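You operate a simulated robot arm through the tools that you are given. There is no shell and no other tool.

You run a simulated two-armed robot. Do the job below in one go: nothing can be reset, and whatever is moved stays where it is left.

JOB
Check and sort the cup in the loop, turn the dial off and slide the blue and green clips in.
Fine: CLEAR goes on the green tray, HOLD on the purple tray.

It is judged by the outcome, as a careful person would: the job done as asked, and still so three seconds after it is handed in. It fails if anything else is knocked over, pushed out of place, dropped, spilled or broken.

ROBOT AND FRAMES
Two 6-joint arms with two-finger parallel grippers on one trunk that stands fixed in place. Base frame: the origin is at the foot of the trunk, x ahead of it, y to its left, z up. Readings come in m, degrees, newtons and seconds.
The left shoulder is at [0.28, 0.185, 1.155], the right one opposite. With the tool pointing down near the work surface each hand reaches from about 0.56 to 0.94 m from the base axis, measured 20 degrees to its own side. Payload 1.57 kg a hand.
The tool frame of a hand sits at the grasp point between the pads (the TCP): z along the fingers, y along the line on which they close. The tips reach 0.03 m beyond it. Largest opening 0.08 m; finger width 0.017, thickness 0.012; the body of the gripper, 0.04 by 0.082 m, starts 0.08 m behind the TCP.
Orientation is that of the tool frame in the base frame, as a unit quaternion [x, y, z, w]. With the fingers straight down and closing along the base's y, the tool's x points along the base's -x, its y along +y and its z along -z.

CONTROLS
- The arms move only by the tool arm_command. It takes "left_plan", "right_plan" or both (then of equal length, played together; a hand with none holds still); each is a list of rows, each a list of 7 numbers: the shift along the tool's x, y, z in units of 40 mm (1.0 is 40 mm), then the turn, a rotation vector about the tool's x, y, z in units of 6 degrees (1.0 is 6 degrees), then the gripper command, from -1 (fully open) to 1 (shut), values between in proportion. In form: [[dx, dy, dz, ax, ay, az, hand], ...]. A call has 1 to 20 rows; each row shifts and turns the commanded pose from where the row before left it, along the tool's axes as they then stand. A call with a number of a shift or a turn outside -1 to 1 is refused whole. Each row takes 0.2 s and may step no farther than 0.05 m and 8.6 degrees from the row before; otherwise, or with a gripper value out of range, the whole call is refused. Where a pose cannot be reached the arm comes as near as it can. A force on the tool above 60 N (or 10 N above the force at the start of the call, whichever is more), or a blocked arm, ends the call early, and 0.2 s more pass. The fingers move at their own pace (about 0.153 m/s each) and stop on an object; they squeeze with about 32 N. The grip force told is the motor's: it shows also when the fingers shut on nothing. Time passes only in rows, and 0.2 s behind the last, so rows that do not move let the fingers close. The reply holds the time, the measured pose of the TCP, the force on the tool along the base axes, the opening and the grip force, in the units named above and with some noise, with the torque about the TCP (base axes, N m) and any sound that the robot's microphone picked up.
- Cameras (640 x 400 px; columns grow to the right, rows downward): "scene" is now at [0.2393, -0.0129, 1.5962]; the picture's right is [-0.17, -0.99, 0.00], its down [-0.70, 0.12, -0.70] and it looks along [0.69, -0.12, -0.71] (base axes); focal length 375 px, centre (320, 200). "left" rides on the left gripper at [0.072, 0.007, -0.122] in its tool frame; the picture's right is [-0.09, 1.00, 0.00], its down [-0.84, -0.08, -0.54] and it looks along [-0.54, -0.05, 0.84] (tool axes); focal length 238 px, centre (320, 200). "right" rides on the right gripper at [0.072, -0.007, -0.122] in its tool frame; the picture's right is [0.09, 1.00, 0.00], its down [-0.84, 0.08, -0.54] and it looks along [-0.54, 0.05, 0.84] (tool axes); focal length 238 px, centre (320, 200). There is no depth. A picture from a camera that has moved, and an enlarged one, comes with that camera's place and axes in the base frame and with its lens.
- capture(camera): a new picture of that camera. The clock stands still meanwhile.
- move_column(by): slides the trunk up (or, below 0, down) by that many m; the arms and the scene camera ride with it, the base frame stays. It gives what a move gives, with no picture.
- pan_tilt(pan, tilt): turns the head with the scene camera to pan (to the left, within 86 degrees either way) and tilt (down, from -29 to 69), counted from straight ahead of the robot. It gives what a move gives.
- enlarge(camera, box): a new picture of the part [left, top, right, bottom] of that camera's present view, enlarged. The clock stands still meanwhile.
- sign_off(): hands the job in; it is judged then, once.

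Nothing tells you positions but the pictures and the camera data. Unless the task says otherwise, let go and move clear before handing in.

The tools are called after "Call:" as name(argument=value, ...) on one line, values as JSON. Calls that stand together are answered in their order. arm_command: Moves the arms, as the interface text tells. Its arguments: {"type":"object","properties":{"left_plan":{"type":"array","items":{"type":"array","items":{"type":"number"}}},"right_plan":{"type":"array","items":{"type":"array","items":{"type":"number"}}}},"required":[]} The other tools are called the same way: move_column (by) moves the trunk up or down; pan_tilt (pan, tilt) turns the head that bears the scene camera; capture (camera) takes a picture; enlarge (camera, box) takes an enlarged picture of a part of a camera's view; sign_off () hands the job in.

At the start:

```text
t: 0.0
left_tcp_pos: [0.5682, 0.2154, 1.2102]
left_tcp_rot: [0.0, 1.0, 0.0, 0.001]
left_force: [0.4, 0.2, -0.6]
left_wrist_torque: [-0.01, 0.02, -0.01]
left_opening: 0.0799
left_grip_force: 0.0
right_tcp_pos: [0.5445, -0.2728, 1.2092]
right_tcp_rot: [0.001, 1.0, 0.0, 0.001]
right_force: [1.1, 0.1, -0.3]
right_wrist_torque: [-0.03, 0.02, 0.0]
right_opening: 0.0799
right_grip_force: 0.0
trunk travel left (down, up): [-0.85, 0.14]
head pan, tilt (commanded): [-9.5, 45.3]
```

scene: 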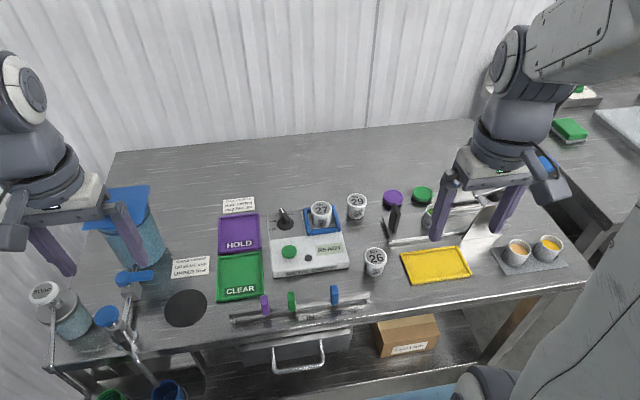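
right: 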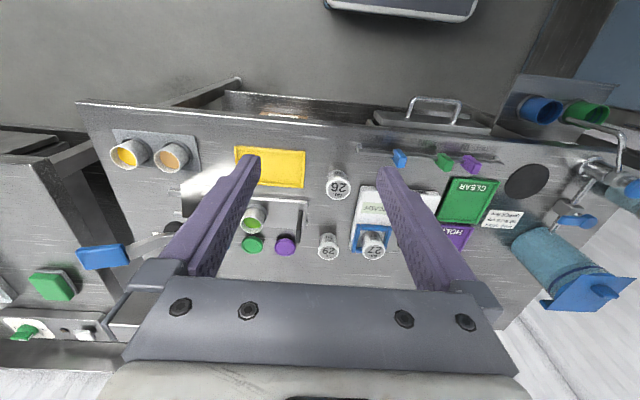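
left: 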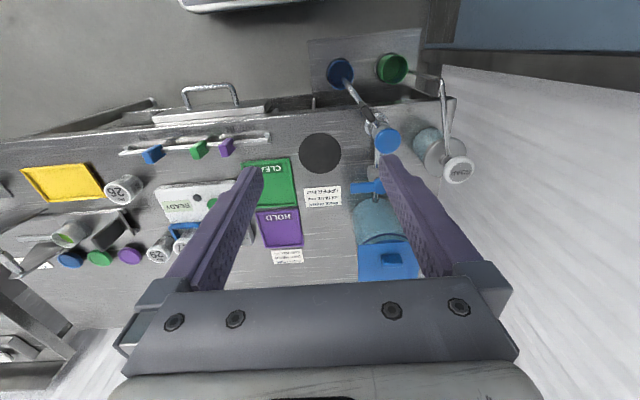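

I see a bench with trays (purple HOLD, green CLEAR, yellow), a tester box marked READY, several cups, a rail with three clips and, at the right, a fixture with a green-topped cup. I'll take closer looks first.

Call:
enlarge(camera="scene", box=[200, 180, 400, 340])

Call:
enlarge(camera="scene", box=[360, 130, 600, 300])

Call:
enlarge(camera="right", box=[60, 80, 360, 280])

Call:
enlarge(camera="left", box=[120, 100, 360, 280])

Call:
enlarge(camera="left", box=[0, 140, 240, 300])

```text
2.50 times, centred on (300, 260) of scene
camera zoom: at [0.2393, -0.0129, 1.5962], right [-0.17, -0.99, 0.0], down [-0.7, 0.12, -0.7], along [0.69, -0.12, -0.71], focal length 937 px, centre (370, 50)
```

zoom: 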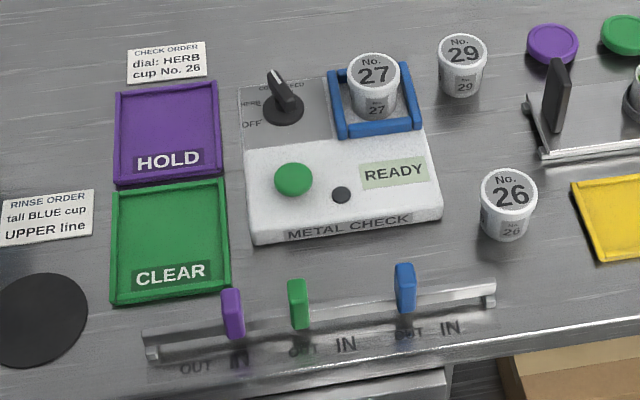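

```text
2.35 times, centred on (480, 215) of scene
camera zoom: at [0.2393, -0.0129, 1.5962], right [-0.17, -0.99, 0.0], down [-0.7, 0.12, -0.7], along [0.69, -0.12, -0.71], focal length 882 px, centre (-56, 165)
```

zoom: 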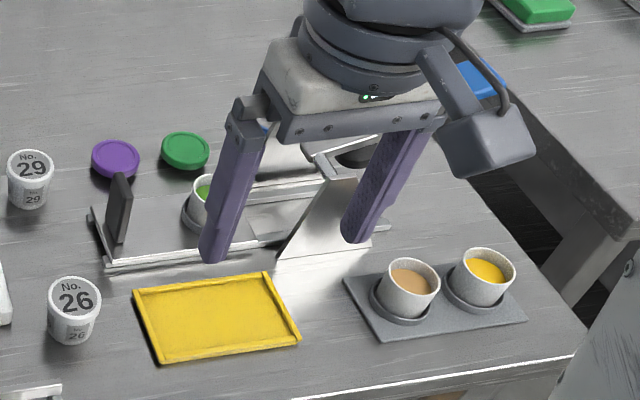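

```text
2.00 times, centred on (210, 180) of right
camera zoom: at [0.4725, -0.2795, 1.3318], right [-0.09, 1.0, 0.0], down [0.84, 0.08, 0.54], along [0.54, 0.05, -0.84], focal length 477 px, centre (540, 240)
```

zoom: 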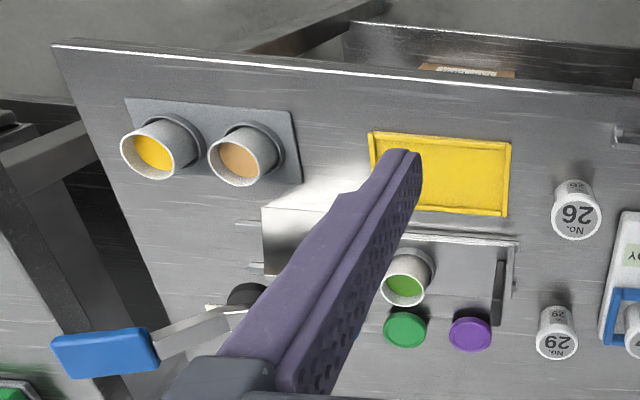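

```text
2.22 times, centred on (240, 190) of left
camera zoom: at [0.4966, 0.2219, 1.3309], right [0.09, 1.0, 0.0], down [0.84, -0.08, 0.54], along [0.54, -0.05, -0.84], focal length 530 px, centre (498, 222)
```

zoom: 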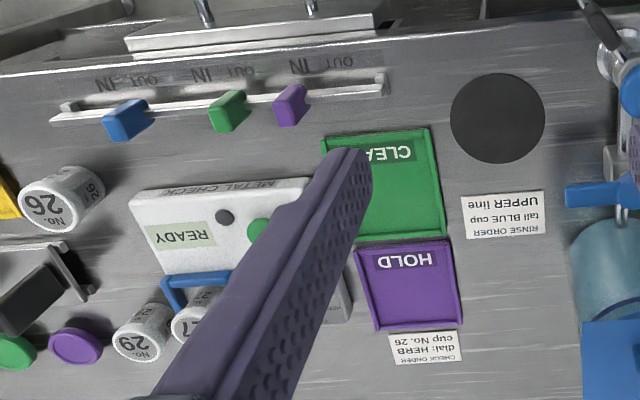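

```text
2.50 times, centred on (120, 220) of left
camera zoom: at [0.4966, 0.2219, 1.3309], right [0.09, 1.0, 0.0], down [0.84, -0.08, 0.54], along [0.54, -0.05, -0.84], focal length 596 px, centre (820, 150)
```

zoom: 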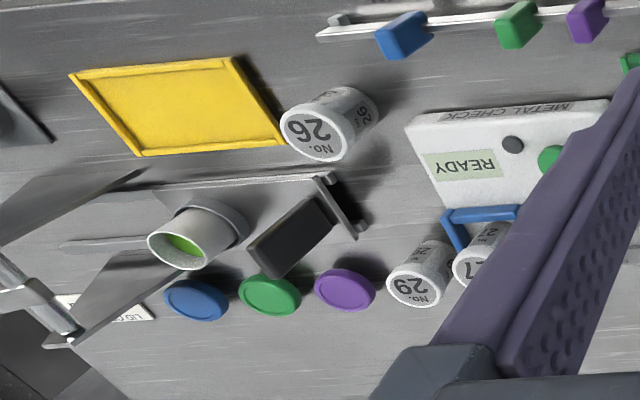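

The checker holds cup 27 in a blue loop, and a card says "dial: HERB, cup No. 26". I'll zoom in on the dial, the cards and the clip rail.

Call:
enlarge(camera="scene", box=[265, 195, 350, 250])

Call:
enlarge(camera="scene", box=[215, 190, 265, 220])

Call:
enlarge(camera="scene", box=[225, 280, 380, 335])

Call:
enlarge(camera="scene", box=[160, 240, 240, 300])

```text
7.27 times, centred on (308, 222) of scene
camera zoom: at [0.2393, -0.0129, 1.5962], right [-0.17, -0.99, 0.0], down [-0.7, 0.12, -0.7], along [0.69, -0.12, -0.71], focal length 2726 px, centre (411, 36)
```

zoom: 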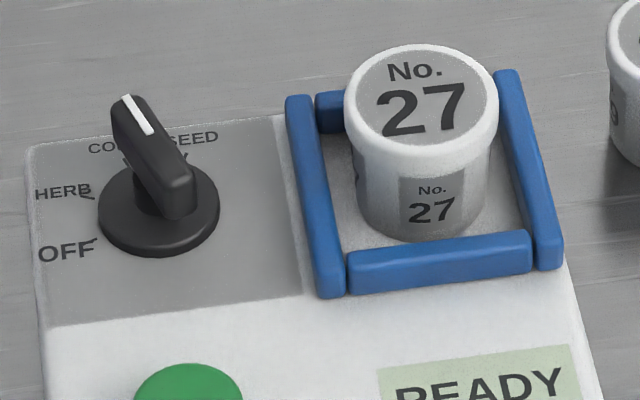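

```text
12.80 times, centred on (240, 205) of scene
camera zoom: at [0.2393, -0.0129, 1.5962], right [-0.17, -0.99, 0.0], down [-0.7, 0.12, -0.7], along [0.69, -0.12, -0.71], focal length 4798 px, centre (1344, 136)
```

zoom: 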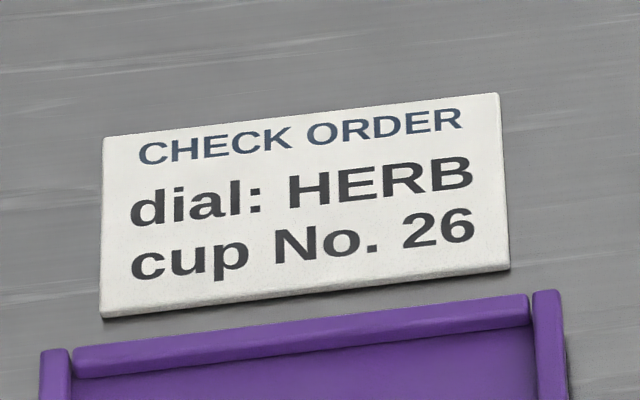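

```text
4.13 times, centred on (302, 308) of scene
camera zoom: at [0.2393, -0.0129, 1.5962], right [-0.17, -0.99, 0.0], down [-0.7, 0.12, -0.7], along [0.69, -0.12, -0.71], focal length 1548 px, centre (392, -244)
```

zoom: 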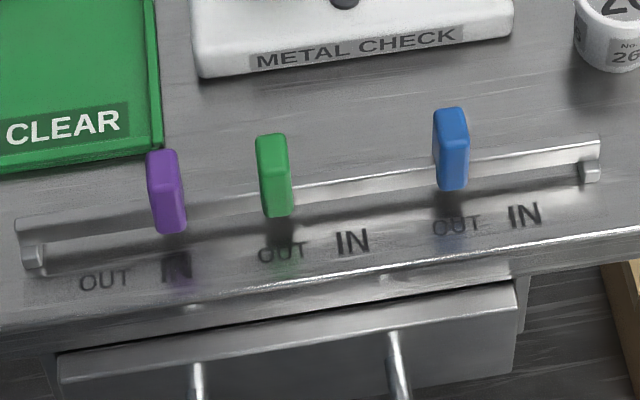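

```text
6.67 times, centred on (200, 270) of scene
camera zoom: at [0.2393, -0.0129, 1.5962], right [-0.17, -0.99, 0.0], down [-0.7, 0.12, -0.7], along [0.69, -0.12, -0.71], focal length 2499 px, centre (1120, -267)
```

zoom: 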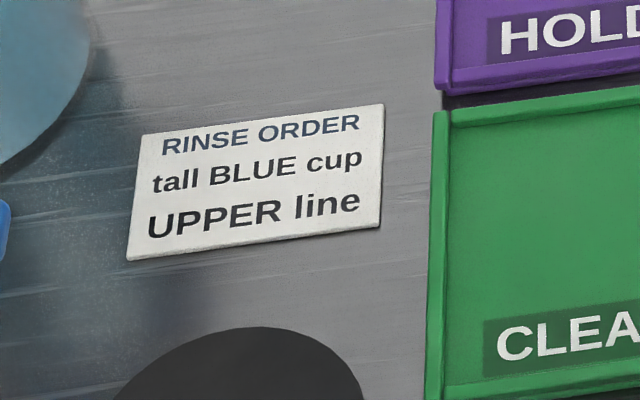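

I read the dial as pointing near "COFFEE/…" and not OFF, with cup 27 in the loop. The table top is at about z = 0.868. I'll bring the right hand above the checker for a closer look.

Call:
arm_command(right_plan=[[-0.41, 0.86, 0.28, 0, 0, 0, -1], [-0.41, 0.86, 0.28, 0, 0, 0, -1], [-0.41, 0.86, 0.28, 0, 0, 0, -1], [-0.41, 0.86, 0.28, 0, 0, 0, -1], [-0.41, 0.86, 0.28, 0, 0, 0, -1], [-0.41, 0.86, 0.28, 0, 0, 0, -1], [-0.41, 0.86, 0.28, 0, 0, 0, -1], [0, 0, 0, 0, 0, 0, -1]])

Call:
capture(camera="right")

Call:
capture(camera="scene")

```text
t: 1.8
left_tcp_pos: [0.5676, 0.216, 1.2093]
left_tcp_rot: [0.001, 1.0, 0.001, 0.0]
left_force: [0.1, 0.3, 0.3]
left_wrist_torque: [-0.05, -0.02, 0.0]
left_opening: 0.0799
left_grip_force: 0.0
right_tcp_pos: [0.6593, -0.0315, 1.1308]
right_tcp_rot: [0.0, 1.0, 0.0, 0.0]
right_force: [-0.1, 0.7, 0.8]
right_wrist_torque: [0.01, 0.02, 0.0]
right_opening: 0.0801
right_grip_force: 0.0
trunk travel left (down, up): [-0.85, 0.14]
head pan, tilt (commanded): [-9.5, 45.3]
```

```text
taken
camera right: at [0.5873, -0.0375, 1.2535], right [-0.09, 1.0, 0.0], down [0.84, 0.08, 0.54], along [0.54, 0.05, -0.84], focal length 238 px, centre (320, 200)
```

right: 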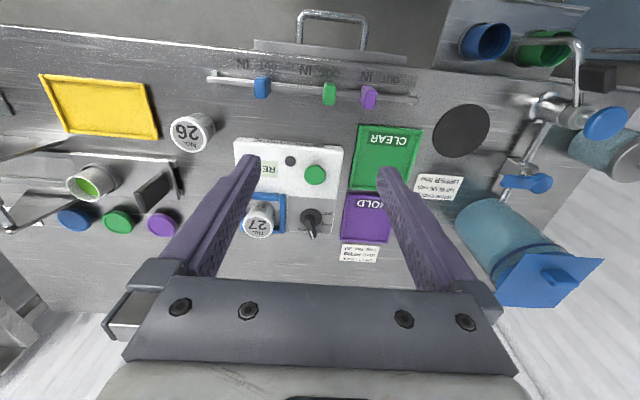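

```text
taken
camera scene: at [0.2395, -0.0126, 1.5962], right [-0.17, -0.99, 0.0], down [-0.7, 0.12, -0.7], along [0.69, -0.12, -0.71], focal length 375 px, centre (320, 200)
```

scene: 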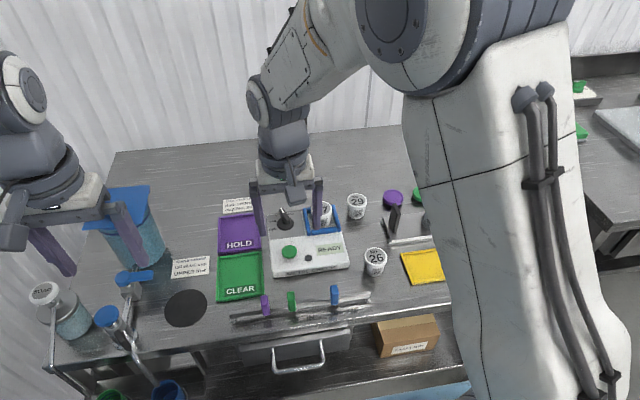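

Call:
enlarge(camera="right", box=[230, 130, 400, 250])

Call:
enlarge(camera="right", box=[235, 180, 345, 250])

Call:
enlarge(camera="right", box=[200, 60, 420, 120])

```text
3.33 times, centred on (315, 190) of right
camera zoom: at [0.5873, -0.0375, 1.2535], right [-0.09, 1.0, 0.0], down [0.84, 0.08, 0.54], along [0.54, 0.05, -0.84], focal length 794 px, centre (337, 233)
```

zoom: 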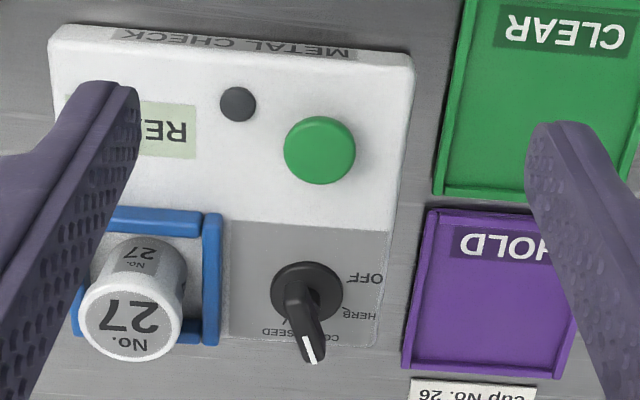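

```text
5.71 times, centred on (290, 215) of right
camera zoom: at [0.5873, -0.0375, 1.2535], right [-0.09, 1.0, 0.0], down [0.84, 0.08, 0.54], along [0.54, 0.05, -0.84], focal length 1362 px, centre (491, 114)
```

zoom: 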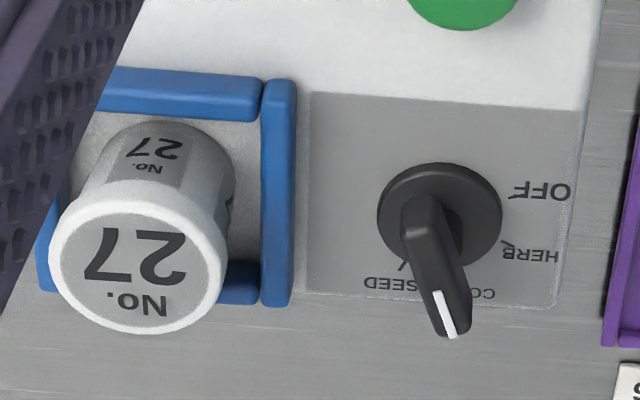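

```text
2.91 times, centred on (310, 90) of right
camera zoom: at [0.5873, -0.0375, 1.2535], right [-0.09, 1.0, 0.0], down [0.84, 0.08, 0.54], along [0.54, 0.05, -0.84], focal length 693 px, centre (349, 520)
```

zoom: 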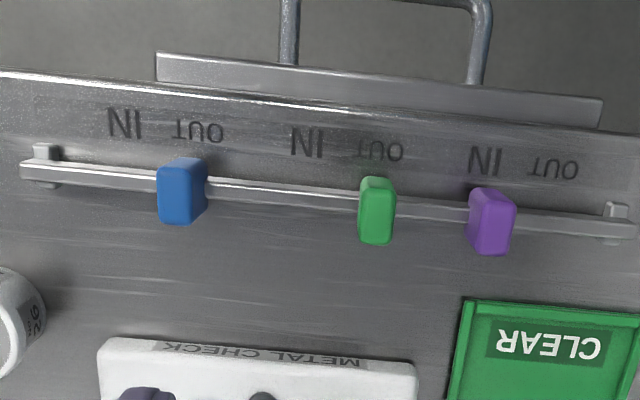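

The dial is at the third position ("CO…"), 90° from OFF, and the display reads READY with cup 27 in the loop. The card's order is for cup 26, not for the cup I was asked about, so I'll leave the dial as set. Next I'll shut the right fingers and hover over the green button at about (0.762, -0.029, 0.907).

Call:
arm_command(right_plan=[[-0.515, 0.012, 0.92, 0, 0, 0, 1], [-0.515, 0.012, 0.92, 0, 0, 0, 1], [-0.515, 0.012, 0.92, 0, 0, 0, 1], [-0.515, 0.012, 0.92, 0, 0, 0, 1], [-0.515, 0.012, 0.92, 0, 0, 0, 1], [0, 0, 0, 0, 0, 0, 1]])

Call:
capture(camera="right")

Call:
enlarge(camera="scene", box=[200, 180, 400, 340])

```text
t: 3.2
left_tcp_pos: [0.5681, 0.2164, 1.2104]
left_tcp_rot: [-0.001, 1.0, 0.0, 0.001]
left_force: [0.3, -0.2, -0.9]
left_wrist_torque: [0.01, -0.02, 0.01]
left_opening: 0.0802
left_grip_force: 0.0
right_tcp_pos: [0.7622, -0.0301, 0.9473]
right_tcp_rot: [-0.001, 1.0, 0.0, 0.0]
right_force: [0.8, 0.7, -0.9]
right_wrist_torque: [0.0, 0.01, -0.02]
right_opening: 0.0001
right_grip_force: 21.1
trunk travel left (down, up): [-0.85, 0.14]
head pan, tilt (commanded): [-9.5, 45.3]
```

```text
taken
camera right: at [0.6911, -0.0366, 1.0694], right [-0.09, 1.0, 0.0], down [0.84, 0.08, 0.54], along [0.54, 0.05, -0.84], focal length 238 px, centre (320, 200)
```

right: 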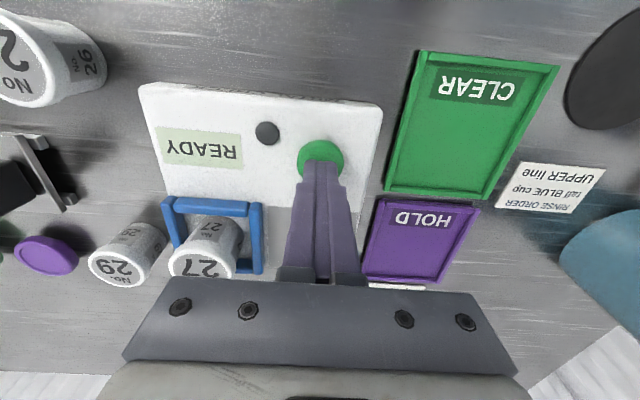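

```text
2.50 times, centred on (300, 260) of scene
camera zoom: at [0.2396, -0.0129, 1.5962], right [-0.17, -0.99, 0.0], down [-0.7, 0.12, -0.7], along [0.69, -0.12, -0.71], focal length 937 px, centre (370, 50)
```

zoom: 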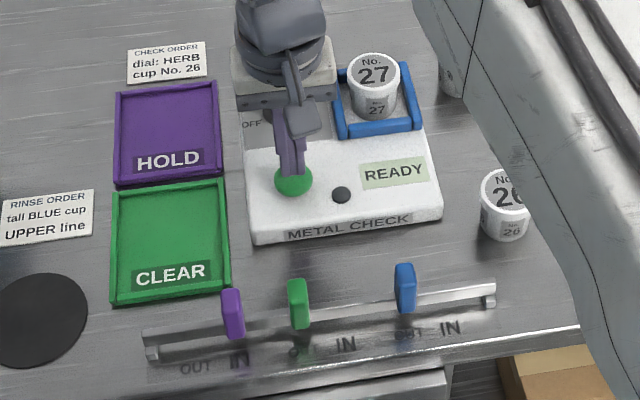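

The shut fingers sit directly over the green button. I'll press in small steps.

Call:
arm_command(right_plan=[[0, 0, 0.12, 0, 0, 0, 1], [0, 0, 0.12, 0, 0, 0, 1], [0, 0, 0.08, 0, 0, 0, 1]])

Call:
enlarge(camera="scene", box=[200, 180, 400, 340])

```text
t: 4.0
left_tcp_pos: [0.5681, 0.2164, 1.2095]
left_tcp_rot: [0.0, 1.0, -0.001, 0.0]
left_force: [0.3, -0.1, -0.1]
left_wrist_torque: [-0.01, 0.0, 0.01]
left_opening: 0.0799
left_grip_force: 0.1
right_tcp_pos: [0.7616, -0.0304, 0.9354]
right_tcp_rot: [0.0, 1.0, 0.0, -0.001]
right_force: [0.1, -0.6, -0.4]
right_wrist_torque: [0.01, 0.0, 0.0]
right_opening: 0.0
right_grip_force: 20.9
trunk travel left (down, up): [-0.85, 0.14]
head pan, tilt (commanded): [-9.5, 45.3]
```

```text
2.50 times, centred on (300, 260) of scene
camera zoom: at [0.2392, -0.0129, 1.5963], right [-0.17, -0.99, 0.0], down [-0.7, 0.12, -0.7], along [0.69, -0.12, -0.71], focal length 937 px, centre (370, 50)
```

zoom: 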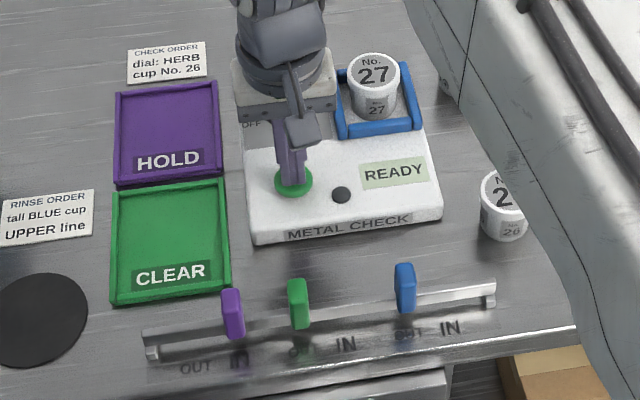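

Call:
arm_command(right_plan=[[0, 0, 0.06, 0, 0, 0, 1], [0, 0, 0.06, 0, 0, 0, 1], [0, 0, 0, 0, 0, 0, 1]])

Call:
enlarge(camera="scene", box=[200, 180, 400, 340])

```text
t: 4.8
left_tcp_pos: [0.5675, 0.2158, 1.2101]
left_tcp_rot: [0.0, 1.0, 0.001, 0.0]
left_force: [0.4, -1.0, 0.8]
left_wrist_torque: [-0.02, -0.05, -0.01]
left_opening: 0.0801
left_grip_force: 0.0
right_tcp_pos: [0.7619, -0.0295, 0.9305]
right_tcp_rot: [0.0, 1.0, 0.0, 0.0]
right_force: [-1.0, -2.3, 6.3]
right_wrist_torque: [-0.09, 0.01, 0.01]
right_opening: 0.0
right_grip_force: 21.7
trunk travel left (down, up): [-0.85, 0.14]
head pan, tilt (commanded): [-9.5, 45.3]
heard: click
```

```text
2.50 times, centred on (300, 260) of scene
camera zoom: at [0.2389, -0.013, 1.5964], right [-0.17, -0.99, 0.0], down [-0.7, 0.12, -0.7], along [0.69, -0.12, -0.71], focal length 937 px, centre (370, 50)
```

zoom: 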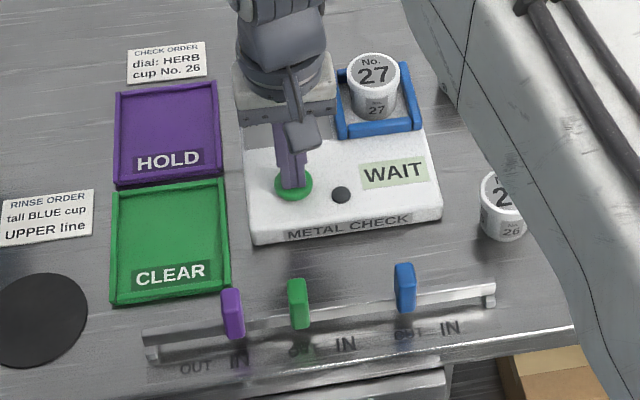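

The button clicked and the display shows WAIT. I'll lift off straight up and watch for the verdict.

Call:
arm_command(right_plan=[[0, 0, -0.4, 0, 0, 0, 1], [0, 0, -0.5, 0, 0, 0, 1], [0, 0, 0, 0, 0, 0, 1]])

Call:
enlarge(camera="scene", box=[260, 195, 360, 285])

```text
t: 5.6
left_tcp_pos: [0.5671, 0.2158, 1.2101]
left_tcp_rot: [0.0, 1.0, 0.0, 0.0]
left_force: [-0.5, -0.2, -0.5]
left_wrist_torque: [-0.04, 0.01, -0.03]
left_opening: 0.0797
left_grip_force: 0.0
right_tcp_pos: [0.7618, -0.0295, 0.965]
right_tcp_rot: [-0.001, 1.0, 0.0, 0.0]
right_force: [0.7, -0.3, -0.1]
right_wrist_torque: [-0.01, -0.03, -0.01]
right_opening: 0.0001
right_grip_force: 21.6
trunk travel left (down, up): [-0.85, 0.14]
head pan, tilt (commanded): [-9.5, 45.3]
```

```text
4.44 times, centred on (310, 240) of scene
camera zoom: at [0.2392, -0.0128, 1.5962], right [-0.17, -0.99, 0.0], down [-0.7, 0.12, -0.7], along [0.69, -0.12, -0.71], focal length 1666 px, centre (364, 22)
```

zoom: 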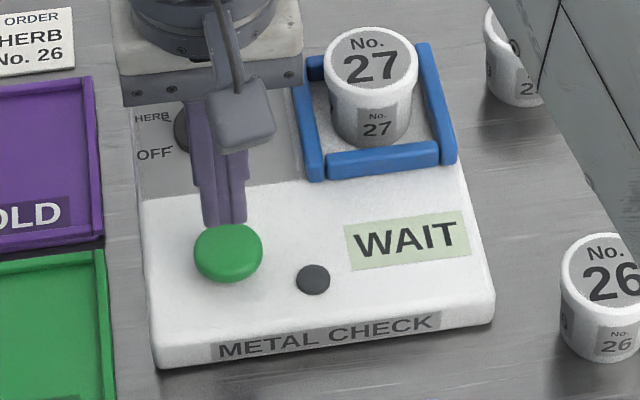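

Call:
arm_command(right_plan=[[0, 0, 0, 0, 0, 0, 1], [0, 0, 0, 0, 0, 0, 1], [0, 0, 0, 0, 0, 0, 1]])

Call:
enlarge(camera="scene", box=[260, 195, 360, 285])

```text
t: 6.4
left_tcp_pos: [0.5671, 0.2162, 1.2103]
left_tcp_rot: [0.0, 1.0, 0.0, -0.001]
left_force: [-0.7, 0.6, 0.1]
left_wrist_torque: [0.02, 0.0, -0.01]
left_opening: 0.08
left_grip_force: 0.1
right_tcp_pos: [0.7611, -0.0296, 0.9669]
right_tcp_rot: [0.0, 1.0, 0.0, 0.0]
right_force: [-0.1, 0.1, 0.1]
right_wrist_torque: [-0.03, -0.02, 0.0]
right_opening: 0.0
right_grip_force: 21.4
trunk travel left (down, up): [-0.85, 0.14]
head pan, tilt (commanded): [-9.5, 45.3]
```

```text
4.44 times, centred on (310, 240) of scene
camera zoom: at [0.2393, -0.0129, 1.5962], right [-0.17, -0.99, 0.0], down [-0.7, 0.12, -0.7], along [0.69, -0.12, -0.71], focal length 1666 px, centre (364, 22)
```

zoom: 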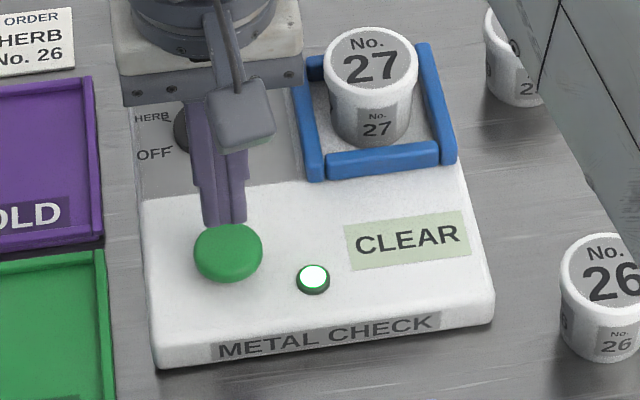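

The verdict is CLEAR with the lamp lit, so cup 27 goes on the green tray. I'll lift, open and line up above the cup at about (0.858, -0.120).

Call:
arm_command(right_plan=[[0, 0, -0.8, 0, 0, 0, 1], [0, 0, -0.8, 0, 0, 0, 1], [-0.33, -0.75, 0, 0, 0, 0, -1], [-0.33, -0.75, 0, 0, 0, 0, -1], [-0.33, -0.75, 0, 0, 0, 0, -1], [0, 0, 0, 0, 0, 0, -1]])

Call:
capture(camera="right")

Call:
enlarge(camera="scene", box=[260, 175, 390, 285])

```text
t: 7.8
left_tcp_pos: [0.5678, 0.2154, 1.2099]
left_tcp_rot: [0.001, 1.0, 0.0, 0.001]
left_force: [0.0, 0.3, 0.6]
left_wrist_torque: [0.02, 0.02, 0.01]
left_opening: 0.0798
left_grip_force: 0.1
right_tcp_pos: [0.8004, -0.1201, 1.0307]
right_tcp_rot: [0.0, 1.0, -0.001, 0.0]
right_force: [0.0, -0.2, -0.1]
right_wrist_torque: [0.05, 0.0, -0.01]
right_opening: 0.08
right_grip_force: 0.0
trunk travel left (down, up): [-0.85, 0.14]
head pan, tilt (commanded): [-9.5, 45.3]
```

```text
taken
camera right: at [0.7296, -0.1261, 1.1519], right [-0.09, 1.0, 0.0], down [0.84, 0.08, 0.54], along [0.54, 0.05, -0.84], focal length 238 px, centre (320, 200)
```

right: 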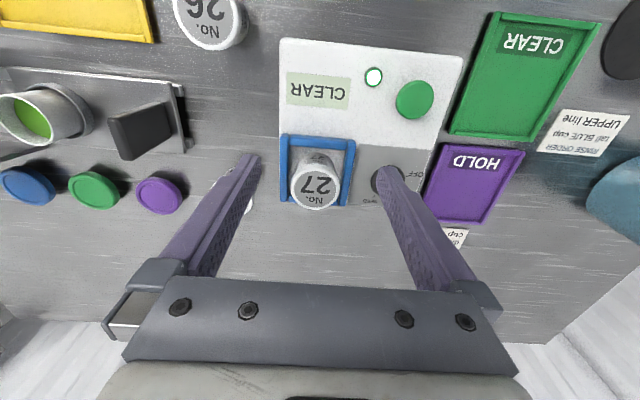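

```text
3.64 times, centred on (325, 230) of scene
camera zoom: at [0.2393, -0.0131, 1.5962], right [-0.17, -0.99, 0.0], down [-0.7, 0.12, -0.7], along [0.69, -0.12, -0.71], focal length 1363 px, centre (302, 91)
```

zoom: 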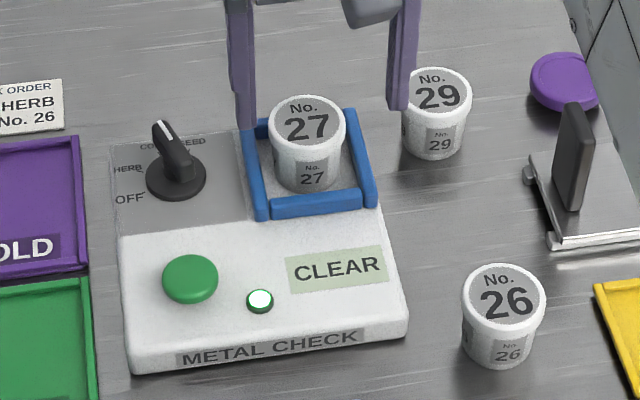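

Both views put cup 27 at (0.857, -0.119) with its top at z ≈ 0.931 and the loop bars' top at about 0.90. I'll descend with the fingertips above the bars.

Call:
arm_command(right_plan=[[-0.7075, 0.014, 0, 0, 0, 0, -1], [-0.7075, 0.014, 0, 0, 0, 0, -1], [0, 0, 0.77, 0, 0, 0, -1], [0, 0, 0.77, 0, 0, 0, -1], [0, 0, 0.4, 0, 0, 0, -1], [0, 0, 0.35, 0, 0, 0, -1]])

Call:
capture(camera="right")

Call:
enlarge(camera="scene", box=[260, 175, 390, 285])

```text
t: 9.2
left_tcp_pos: [0.5677, 0.216, 1.2089]
left_tcp_rot: [0.001, 1.0, 0.0, 0.001]
left_force: [-1.0, -0.5, -0.3]
left_wrist_torque: [0.02, -0.02, 0.01]
left_opening: 0.0802
left_grip_force: 0.1
right_tcp_pos: [0.8586, -0.1192, 0.9377]
right_tcp_rot: [-0.001, 1.0, 0.0, 0.0]
right_force: [-0.2, 0.4, 0.0]
right_wrist_torque: [0.0, 0.01, -0.02]
right_opening: 0.08
right_grip_force: 0.1
trunk travel left (down, up): [-0.85, 0.14]
head pan, tilt (commanded): [-9.5, 45.3]
```

```text
taken
camera right: at [0.7867, -0.1253, 1.0599], right [-0.09, 1.0, 0.0], down [0.84, 0.08, 0.54], along [0.54, 0.05, -0.84], focal length 238 px, centre (320, 200)
```

right: 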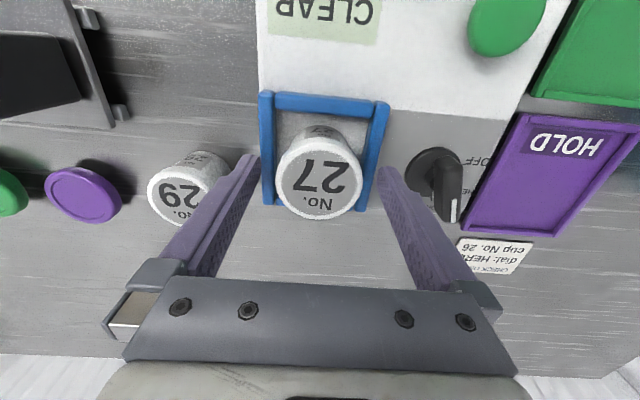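

```text
3.64 times, centred on (325, 230) of scene
camera zoom: at [0.2392, -0.0129, 1.5963], right [-0.17, -0.99, 0.0], down [-0.7, 0.12, -0.7], along [0.69, -0.12, -0.71], focal length 1363 px, centre (302, 91)
```

zoom: 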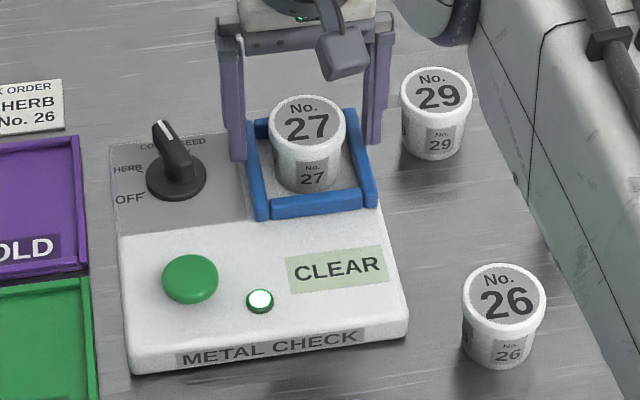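

The hand straddles cup 27, and the cup centre looks about 5 mm nearer than the TCP. I'll correct that and close.

Call:
arm_command(right_plan=[[0.12, 0, 0, 0, 0, 0, -1], [0, 0, 0, 0, 0, 0, 1], [0, 0, 0, 0, 0, 0, 1], [0, 0, 0, 0, 0, 0, 1]])

Call:
capture(camera="right")

```text
t: 10.2
left_tcp_pos: [0.568, 0.216, 1.2103]
left_tcp_rot: [0.0, 1.0, 0.001, -0.001]
left_force: [-0.9, -0.4, 0.0]
left_wrist_torque: [0.0, 0.02, 0.0]
left_opening: 0.08
left_grip_force: 0.1
right_tcp_pos: [0.8529, -0.1182, 0.9381]
right_tcp_rot: [0.001, 1.0, -0.001, 0.0]
right_force: [1.3, 0.3, 0.6]
right_wrist_torque: [0.03, -0.04, 0.03]
right_opening: 0.0503
right_grip_force: 31.8
trunk travel left (down, up): [-0.85, 0.14]
head pan, tilt (commanded): [-9.5, 45.3]
```

```text
taken
camera right: at [0.7818, -0.1252, 1.0599], right [-0.09, 1.0, 0.0], down [0.84, 0.08, 0.54], along [0.54, 0.05, -0.84], focal length 238 px, centre (320, 200)
```

right: 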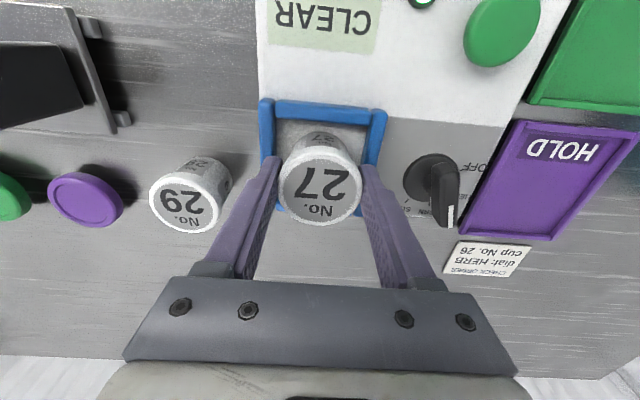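

The cup is gripped at 50 mm. I'll lift it straight up out of the loop and shift the left hand aside for room.

Call:
arm_command(right_plan=[[0, 0, -0.3, 0, 0, 0, 1], [0, 0, -0.5, 0, 0, 0, 1], [0, 0, -0.7, 0, 0, 0, 1], [0, 0, -0.7, 0, 0, 0, 1], [0, 0, -0.6, 0, 0, 0, 1]], left_plan=[[0, 0.4, -0.2, 0, 0, 0, -1], [0, 0.4, -0.2, 0, 0, 0, -1], [0, 0.4, -0.2, 0, 0, 0, -1], [0, 0.4, -0.2, 0, 0, 0, -1], [0, 0.4, -0.2, 0, 0, 0, -1]])

Call:
capture(camera="scene")

Call:
capture(camera="right")

```text
t: 11.4
left_tcp_pos: [0.5686, 0.2951, 1.2504]
left_tcp_rot: [0.001, 1.0, 0.0, -0.001]
left_force: [0.4, -0.3, -0.6]
left_wrist_torque: [-0.03, -0.04, -0.01]
left_opening: 0.0802
left_grip_force: 0.0
right_tcp_pos: [0.8533, -0.1178, 1.0498]
right_tcp_rot: [-0.001, 1.0, 0.001, -0.001]
right_force: [-0.9, 0.2, 0.1]
right_wrist_torque: [0.04, -0.02, 0.02]
right_opening: 0.0506
right_grip_force: 31.8
trunk travel left (down, up): [-0.85, 0.14]
head pan, tilt (commanded): [-9.5, 45.3]
```

```text
taken
camera scene: at [0.2393, -0.0129, 1.5962], right [-0.17, -0.99, 0.0], down [-0.7, 0.12, -0.7], along [0.69, -0.12, -0.71], focal length 375 px, centre (320, 200)
```

scene: 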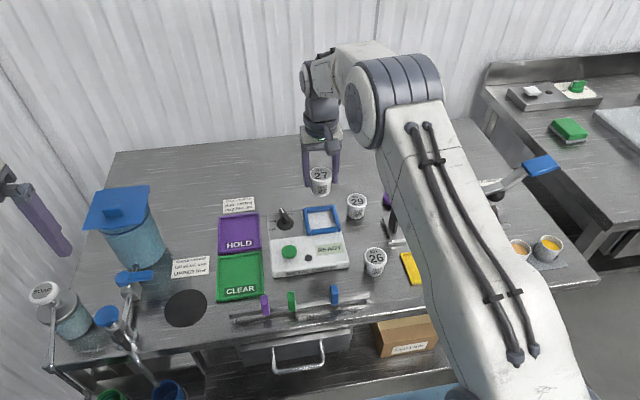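

```text
taken
camera right: at [0.7814, -0.1243, 1.1719], right [-0.09, 1.0, 0.0], down [0.84, 0.08, 0.54], along [0.54, 0.05, -0.84], focal length 238 px, centre (320, 200)
```

right: 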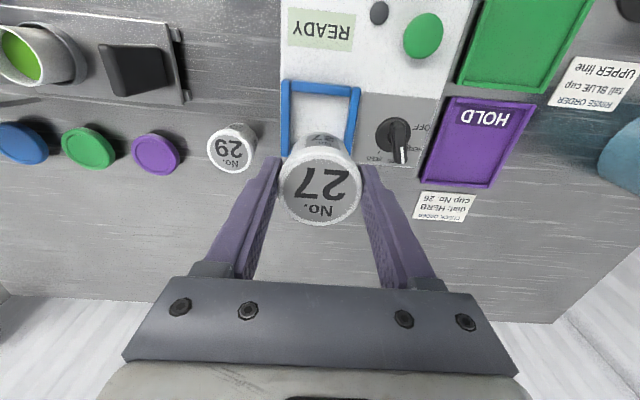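

Cup 27 is lifted clear of the loop and the display is back at READY. Next I'll carry it over the green CLEAR tray, centred at about (0.735, 0.085).

Call:
arm_command(right_plan=[[0.3, 0.5, 0, 0, 0, 0, 1], [0.5, 0.85, 0, 0, 0, 0, 1], [0.5, 0.85, 0, 0, 0, 0, 1], [0.5, 0.85, 0, 0, 0, 0, 1], [0.5, 0.85, 0, 0, 0, 0, 1], [0.4, 0.75, 0, 0, 0, 0, 1], [0.25, 0.43, 0, 0, 0, 0, 1], [0, 0, 0.5, 0, 0, 0, 1], [0, 0, 0.7, 0, 0, 0, 1], [0, 0, 0.7, 0, 0, 0, 1]])

Call:
capture(camera="right")

Call:
enlarge(camera="scene", box=[180, 180, 340, 320])

```text
t: 13.6
left_tcp_pos: [0.5684, 0.2949, 1.2498]
left_tcp_rot: [0.0, 1.0, 0.0, 0.0]
left_force: [-0.6, 0.7, -0.8]
left_wrist_torque: [0.0, -0.03, 0.0]
left_opening: 0.0801
left_grip_force: 0.2
right_tcp_pos: [0.7366, 0.0841, 0.9739]
right_tcp_rot: [-0.001, 1.0, -0.001, 0.001]
right_force: [0.1, -0.8, -0.4]
right_wrist_torque: [-0.01, -0.04, -0.01]
right_opening: 0.0502
right_grip_force: 32.2
trunk travel left (down, up): [-0.85, 0.14]
head pan, tilt (commanded): [-9.5, 45.3]
```

```text
taken
camera right: at [0.6646, 0.0782, 1.0959], right [-0.09, 1.0, 0.0], down [0.84, 0.08, 0.54], along [0.54, 0.05, -0.84], focal length 238 px, centre (320, 200)
```

right: 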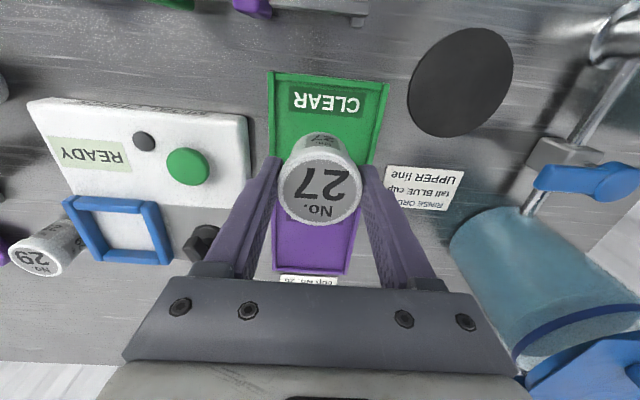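

```text
2.86 times, centred on (260, 250) of scene
camera zoom: at [0.2393, -0.0128, 1.5963], right [-0.17, -0.99, 0.0], down [-0.7, 0.12, -0.7], along [0.69, -0.12, -0.71], focal length 1071 px, centre (491, 57)
```

zoom: 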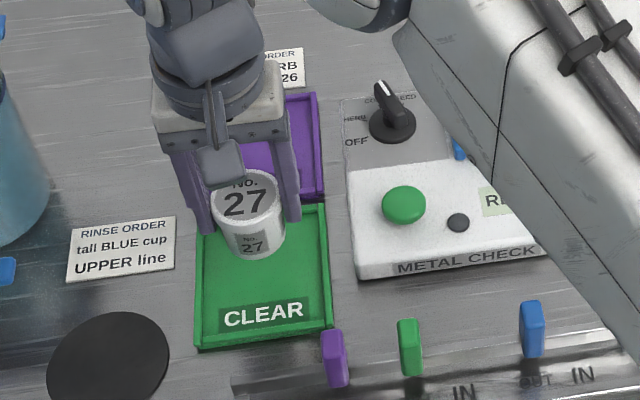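

The cup hangs over the middle of the CLEAR tray. I'll lower it slowly until it touches.

Call:
arm_command(right_plan=[[0, 0, 0.4, 0, 0, 0, 1], [0, 0, 0.4, 0, 0, 0, 1], [0, 0, 0.15, 0, 0, 0, 1], [0, 0, 0.08, 0, 0, 0, 1]])

Call:
enlarge(camera="scene", box=[180, 180, 340, 320])

```text
t: 14.6
left_tcp_pos: [0.5672, 0.2956, 1.2493]
left_tcp_rot: [0.0, 1.0, 0.0, 0.0]
left_force: [-0.1, -0.1, -1.0]
left_wrist_torque: [0.0, 0.03, 0.0]
left_opening: 0.0798
left_grip_force: 0.0
right_tcp_pos: [0.7355, 0.0848, 0.9327]
right_tcp_rot: [0.0, 1.0, -0.001, 0.0]
right_force: [0.6, 0.3, -0.2]
right_wrist_torque: [0.0, 0.02, -0.04]
right_opening: 0.0506
right_grip_force: 32.0
trunk travel left (down, up): [-0.85, 0.14]
head pan, tilt (commanded): [-9.5, 45.3]
```

```text
2.86 times, centred on (260, 250) of scene
camera zoom: at [0.2393, -0.0128, 1.5962], right [-0.17, -0.99, 0.0], down [-0.7, 0.12, -0.7], along [0.69, -0.12, -0.71], focal length 1071 px, centre (491, 57)
```

zoom: 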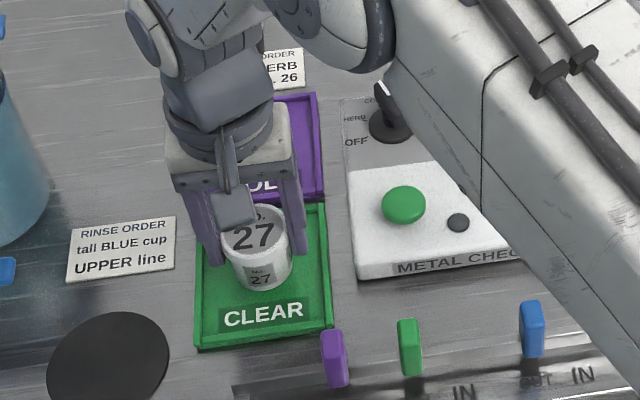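

Call:
arm_command(right_plan=[[0, 0, 0.06, 0, 0, 0, 1], [0, 0, 0.06, 0, 0, 0, 1]])

```text
t: 15.2
left_tcp_pos: [0.5687, 0.2956, 1.2499]
left_tcp_rot: [0.0, 1.0, -0.001, 0.001]
left_force: [0.1, 0.3, 0.0]
left_wrist_torque: [0.01, -0.02, 0.04]
left_opening: 0.08
left_grip_force: 0.0
right_tcp_pos: [0.7354, 0.0848, 0.9274]
right_tcp_rot: [-0.001, 1.0, -0.001, 0.0]
right_force: [0.8, 0.4, -0.9]
right_wrist_torque: [0.0, -0.02, -0.02]
right_opening: 0.0502
right_grip_force: 31.6
trunk travel left (down, up): [-0.85, 0.14]
head pan, tilt (commanded): [-9.5, 45.3]
```

Call:
arm_command(right_plan=[[0, 0, 0.05, 0, 0, 0, 1], [0, 0, 0.03, 0, 0, 0, 1]])

Call:
capture(camera="right")

```text
t: 15.8
left_tcp_pos: [0.5683, 0.2956, 1.2494]
left_tcp_rot: [0.0, 1.0, 0.0, 0.0]
left_force: [-1.2, -0.2, -0.3]
left_wrist_torque: [0.0, -0.01, 0.02]
left_opening: 0.0801
left_grip_force: 0.1
right_tcp_pos: [0.7351, 0.0833, 0.9241]
right_tcp_rot: [0.0, 1.0, 0.0, 0.0]
right_force: [-0.6, -0.1, 0.0]
right_wrist_torque: [0.03, 0.01, 0.0]
right_opening: 0.0505
right_grip_force: 32.0
trunk travel left (down, up): [-0.85, 0.14]
head pan, tilt (commanded): [-9.5, 45.3]
```

```text
taken
camera right: at [0.6638, 0.0785, 1.0468], right [-0.09, 1.0, 0.0], down [0.84, 0.08, 0.54], along [0.54, 0.05, -0.84], focal length 238 px, centre (320, 200)
```

right: 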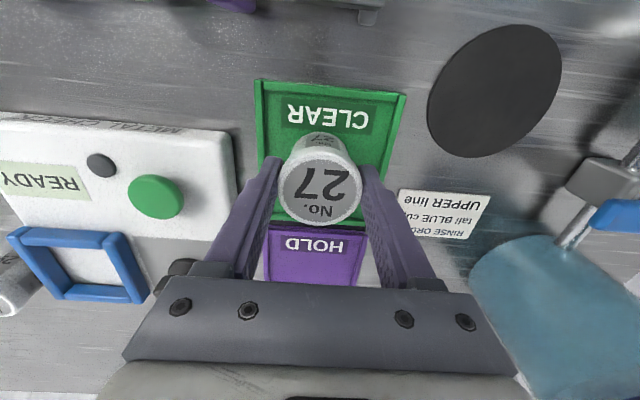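

No contact yet, so I'll keep lowering in 2 mm steps.

Call:
arm_command(right_plan=[[0, 0, 0.05, 0, 0, 0, 1], [0, 0, 0.05, 0, 0, 0, 1]])

Call:
enlarge(camera="scene", box=[210, 220, 290, 310])

```text
t: 16.4
left_tcp_pos: [0.5682, 0.2955, 1.2512]
left_tcp_rot: [0.0, 1.0, -0.001, 0.0]
left_force: [0.3, -0.4, 0.3]
left_wrist_torque: [0.0, -0.01, -0.04]
left_opening: 0.0799
left_grip_force: 0.0
right_tcp_pos: [0.7348, 0.0846, 0.9216]
right_tcp_rot: [0.001, 1.0, -0.001, 0.0]
right_force: [-0.4, 0.6, -0.6]
right_wrist_torque: [0.0, 0.01, -0.02]
right_opening: 0.0506
right_grip_force: 31.8
trunk travel left (down, up): [-0.85, 0.14]
head pan, tilt (commanded): [-9.5, 45.3]
```

```text
4.44 times, centred on (250, 265) of scene
camera zoom: at [0.2393, -0.0128, 1.5962], right [-0.17, -0.99, 0.0], down [-0.7, 0.12, -0.7], along [0.69, -0.12, -0.71], focal length 1666 px, centre (631, -89)
```

zoom: 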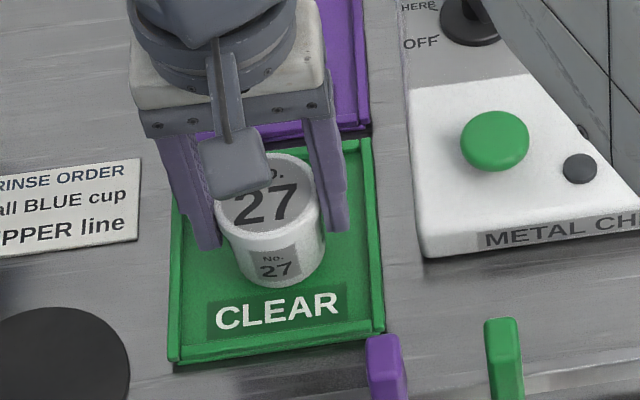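

Call:
arm_command(right_plan=[[0, 0, 0.05, 0, 0, 0, 1], [0, 0, 0.05, 0, 0, 0, 1]])

```text
t: 17.0
left_tcp_pos: [0.5678, 0.2977, 1.2498]
left_tcp_rot: [0.0, 1.0, 0.0, 0.0]
left_force: [0.1, -0.5, -0.2]
left_wrist_torque: [0.01, -0.02, 0.02]
left_opening: 0.0798
left_grip_force: 0.1
right_tcp_pos: [0.7346, 0.0853, 0.917]
right_tcp_rot: [0.0, 1.0, 0.001, 0.0]
right_force: [0.0, 0.2, -0.4]
right_wrist_torque: [0.02, -0.01, 0.01]
right_opening: 0.0504
right_grip_force: 30.8
trunk travel left (down, up): [-0.85, 0.14]
head pan, tilt (commanded): [-9.5, 45.3]
```

Call:
arm_command(right_plan=[[0, 0, 0.04, 0, 0, 0, 1], [0, 0, 0.03, 0, 0, 0, 1]])

Call:
capture(camera="right")

Call:
enlarge(camera="scene", box=[210, 220, 290, 310])

```text
t: 17.6
left_tcp_pos: [0.5683, 0.2949, 1.2506]
left_tcp_rot: [0.0, 1.0, 0.0, 0.0]
left_force: [0.6, -0.9, -0.9]
left_wrist_torque: [-0.01, -0.02, -0.02]
left_opening: 0.0801
left_grip_force: 0.0
right_tcp_pos: [0.7364, 0.0841, 0.9142]
right_tcp_rot: [0.0, 1.0, 0.0, 0.0]
right_force: [-0.3, -0.7, 0.1]
right_wrist_torque: [0.0, 0.02, 0.01]
right_opening: 0.0504
right_grip_force: 32.0
trunk travel left (down, up): [-0.85, 0.14]
head pan, tilt (commanded): [-9.5, 45.3]
```

```text
taken
camera right: at [0.6636, 0.0783, 1.036], right [-0.09, 1.0, 0.0], down [0.84, 0.08, 0.54], along [0.54, 0.05, -0.84], focal length 238 px, centre (320, 200)
```

right: 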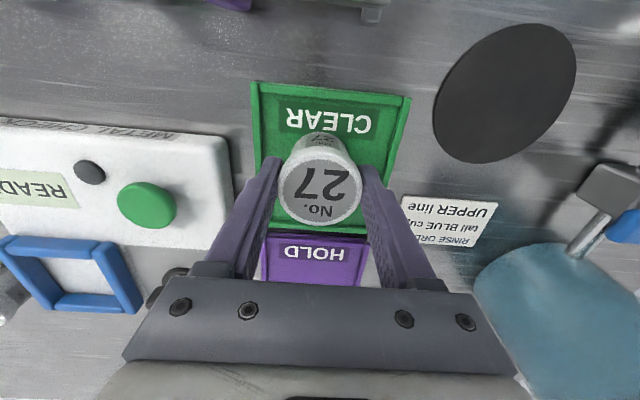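

```text
4.44 times, centred on (250, 265) of scene
camera zoom: at [0.2393, -0.0128, 1.5963], right [-0.17, -0.99, 0.0], down [-0.7, 0.12, -0.7], along [0.69, -0.12, -0.71], focal length 1666 px, centre (631, -89)
```

zoom: 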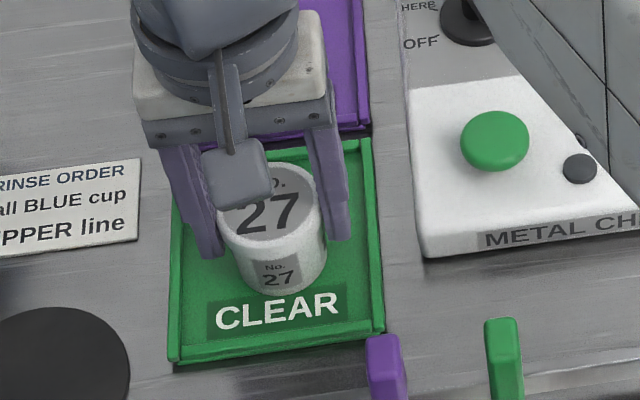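

Call:
arm_command(right_plan=[[0, 0, 0.04, 0, 0, 0, 1], [0, 0, 0.04, 0, 0, 0, 1]])

```text
t: 18.2
left_tcp_pos: [0.5673, 0.2958, 1.2516]
left_tcp_rot: [0.0, 1.0, 0.0, 0.0]
left_force: [0.0, -0.4, -0.1]
left_wrist_torque: [-0.02, -0.01, -0.02]
left_opening: 0.08
left_grip_force: 0.1
right_tcp_pos: [0.7352, 0.085, 0.914]
right_tcp_rot: [0.0, 1.0, 0.002, 0.001]
right_force: [-6.2, -5.1, 24.0]
right_wrist_torque: [0.06, 0.28, 0.04]
right_opening: 0.0507
right_grip_force: 31.9
trunk travel left (down, up): [-0.85, 0.14]
head pan, tilt (commanded): [-9.5, 45.3]
```

The cup has touched down (24 N). I'll ease the pressure, open partway and rise straight up.

Call:
arm_command(right_plan=[[0, 0, -0.06, 0, 0, 0, 1], [0, 0, 0, 0, 0, 0, -0.55], [0, 0, 0, 0, 0, 0, -0.6], [0, 0, -0.2, 0, 0, 0, -0.6], [0, 0, -0.6, 0, 0, 0, -0.6], [0, 0, -0.9, 0, 0, 0, -0.6], [0, 0, -0.9, 0, 0, 0, -0.6]])

Call:
capture(camera="right")

Call:
enlarge(camera="scene", box=[180, 180, 340, 320])

```text
t: 19.8
left_tcp_pos: [0.5675, 0.2956, 1.2496]
left_tcp_rot: [0.0, 1.0, 0.0, 0.0]
left_force: [-0.5, 0.9, 0.4]
left_wrist_torque: [0.0, -0.01, 0.02]
left_opening: 0.08
left_grip_force: 0.1
right_tcp_pos: [0.7342, 0.0838, 1.0176]
right_tcp_rot: [-0.001, 1.0, 0.0, 0.0]
right_force: [0.4, 0.1, -0.3]
right_wrist_torque: [0.02, 0.0, -0.03]
right_opening: 0.0642
right_grip_force: 0.1
trunk travel left (down, up): [-0.85, 0.14]
head pan, tilt (commanded): [-9.5, 45.3]
```

```text
taken
camera right: at [0.6632, 0.0776, 1.1393], right [-0.09, 1.0, 0.0], down [0.84, 0.08, 0.54], along [0.54, 0.05, -0.84], focal length 238 px, centre (320, 200)
```

right: 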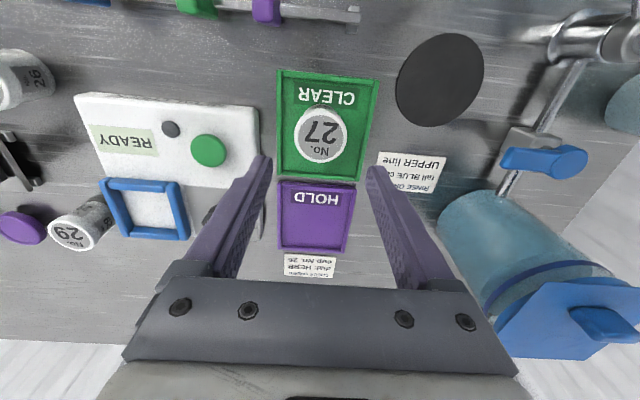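

```text
2.86 times, centred on (260, 250) of scene
camera zoom: at [0.2393, -0.0129, 1.5962], right [-0.17, -0.99, 0.0], down [-0.7, 0.12, -0.7], along [0.69, -0.12, -0.71], focal length 1071 px, centre (491, 57)
```

zoom: 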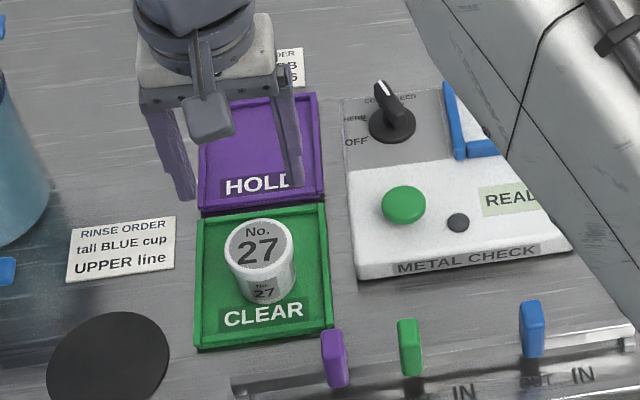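

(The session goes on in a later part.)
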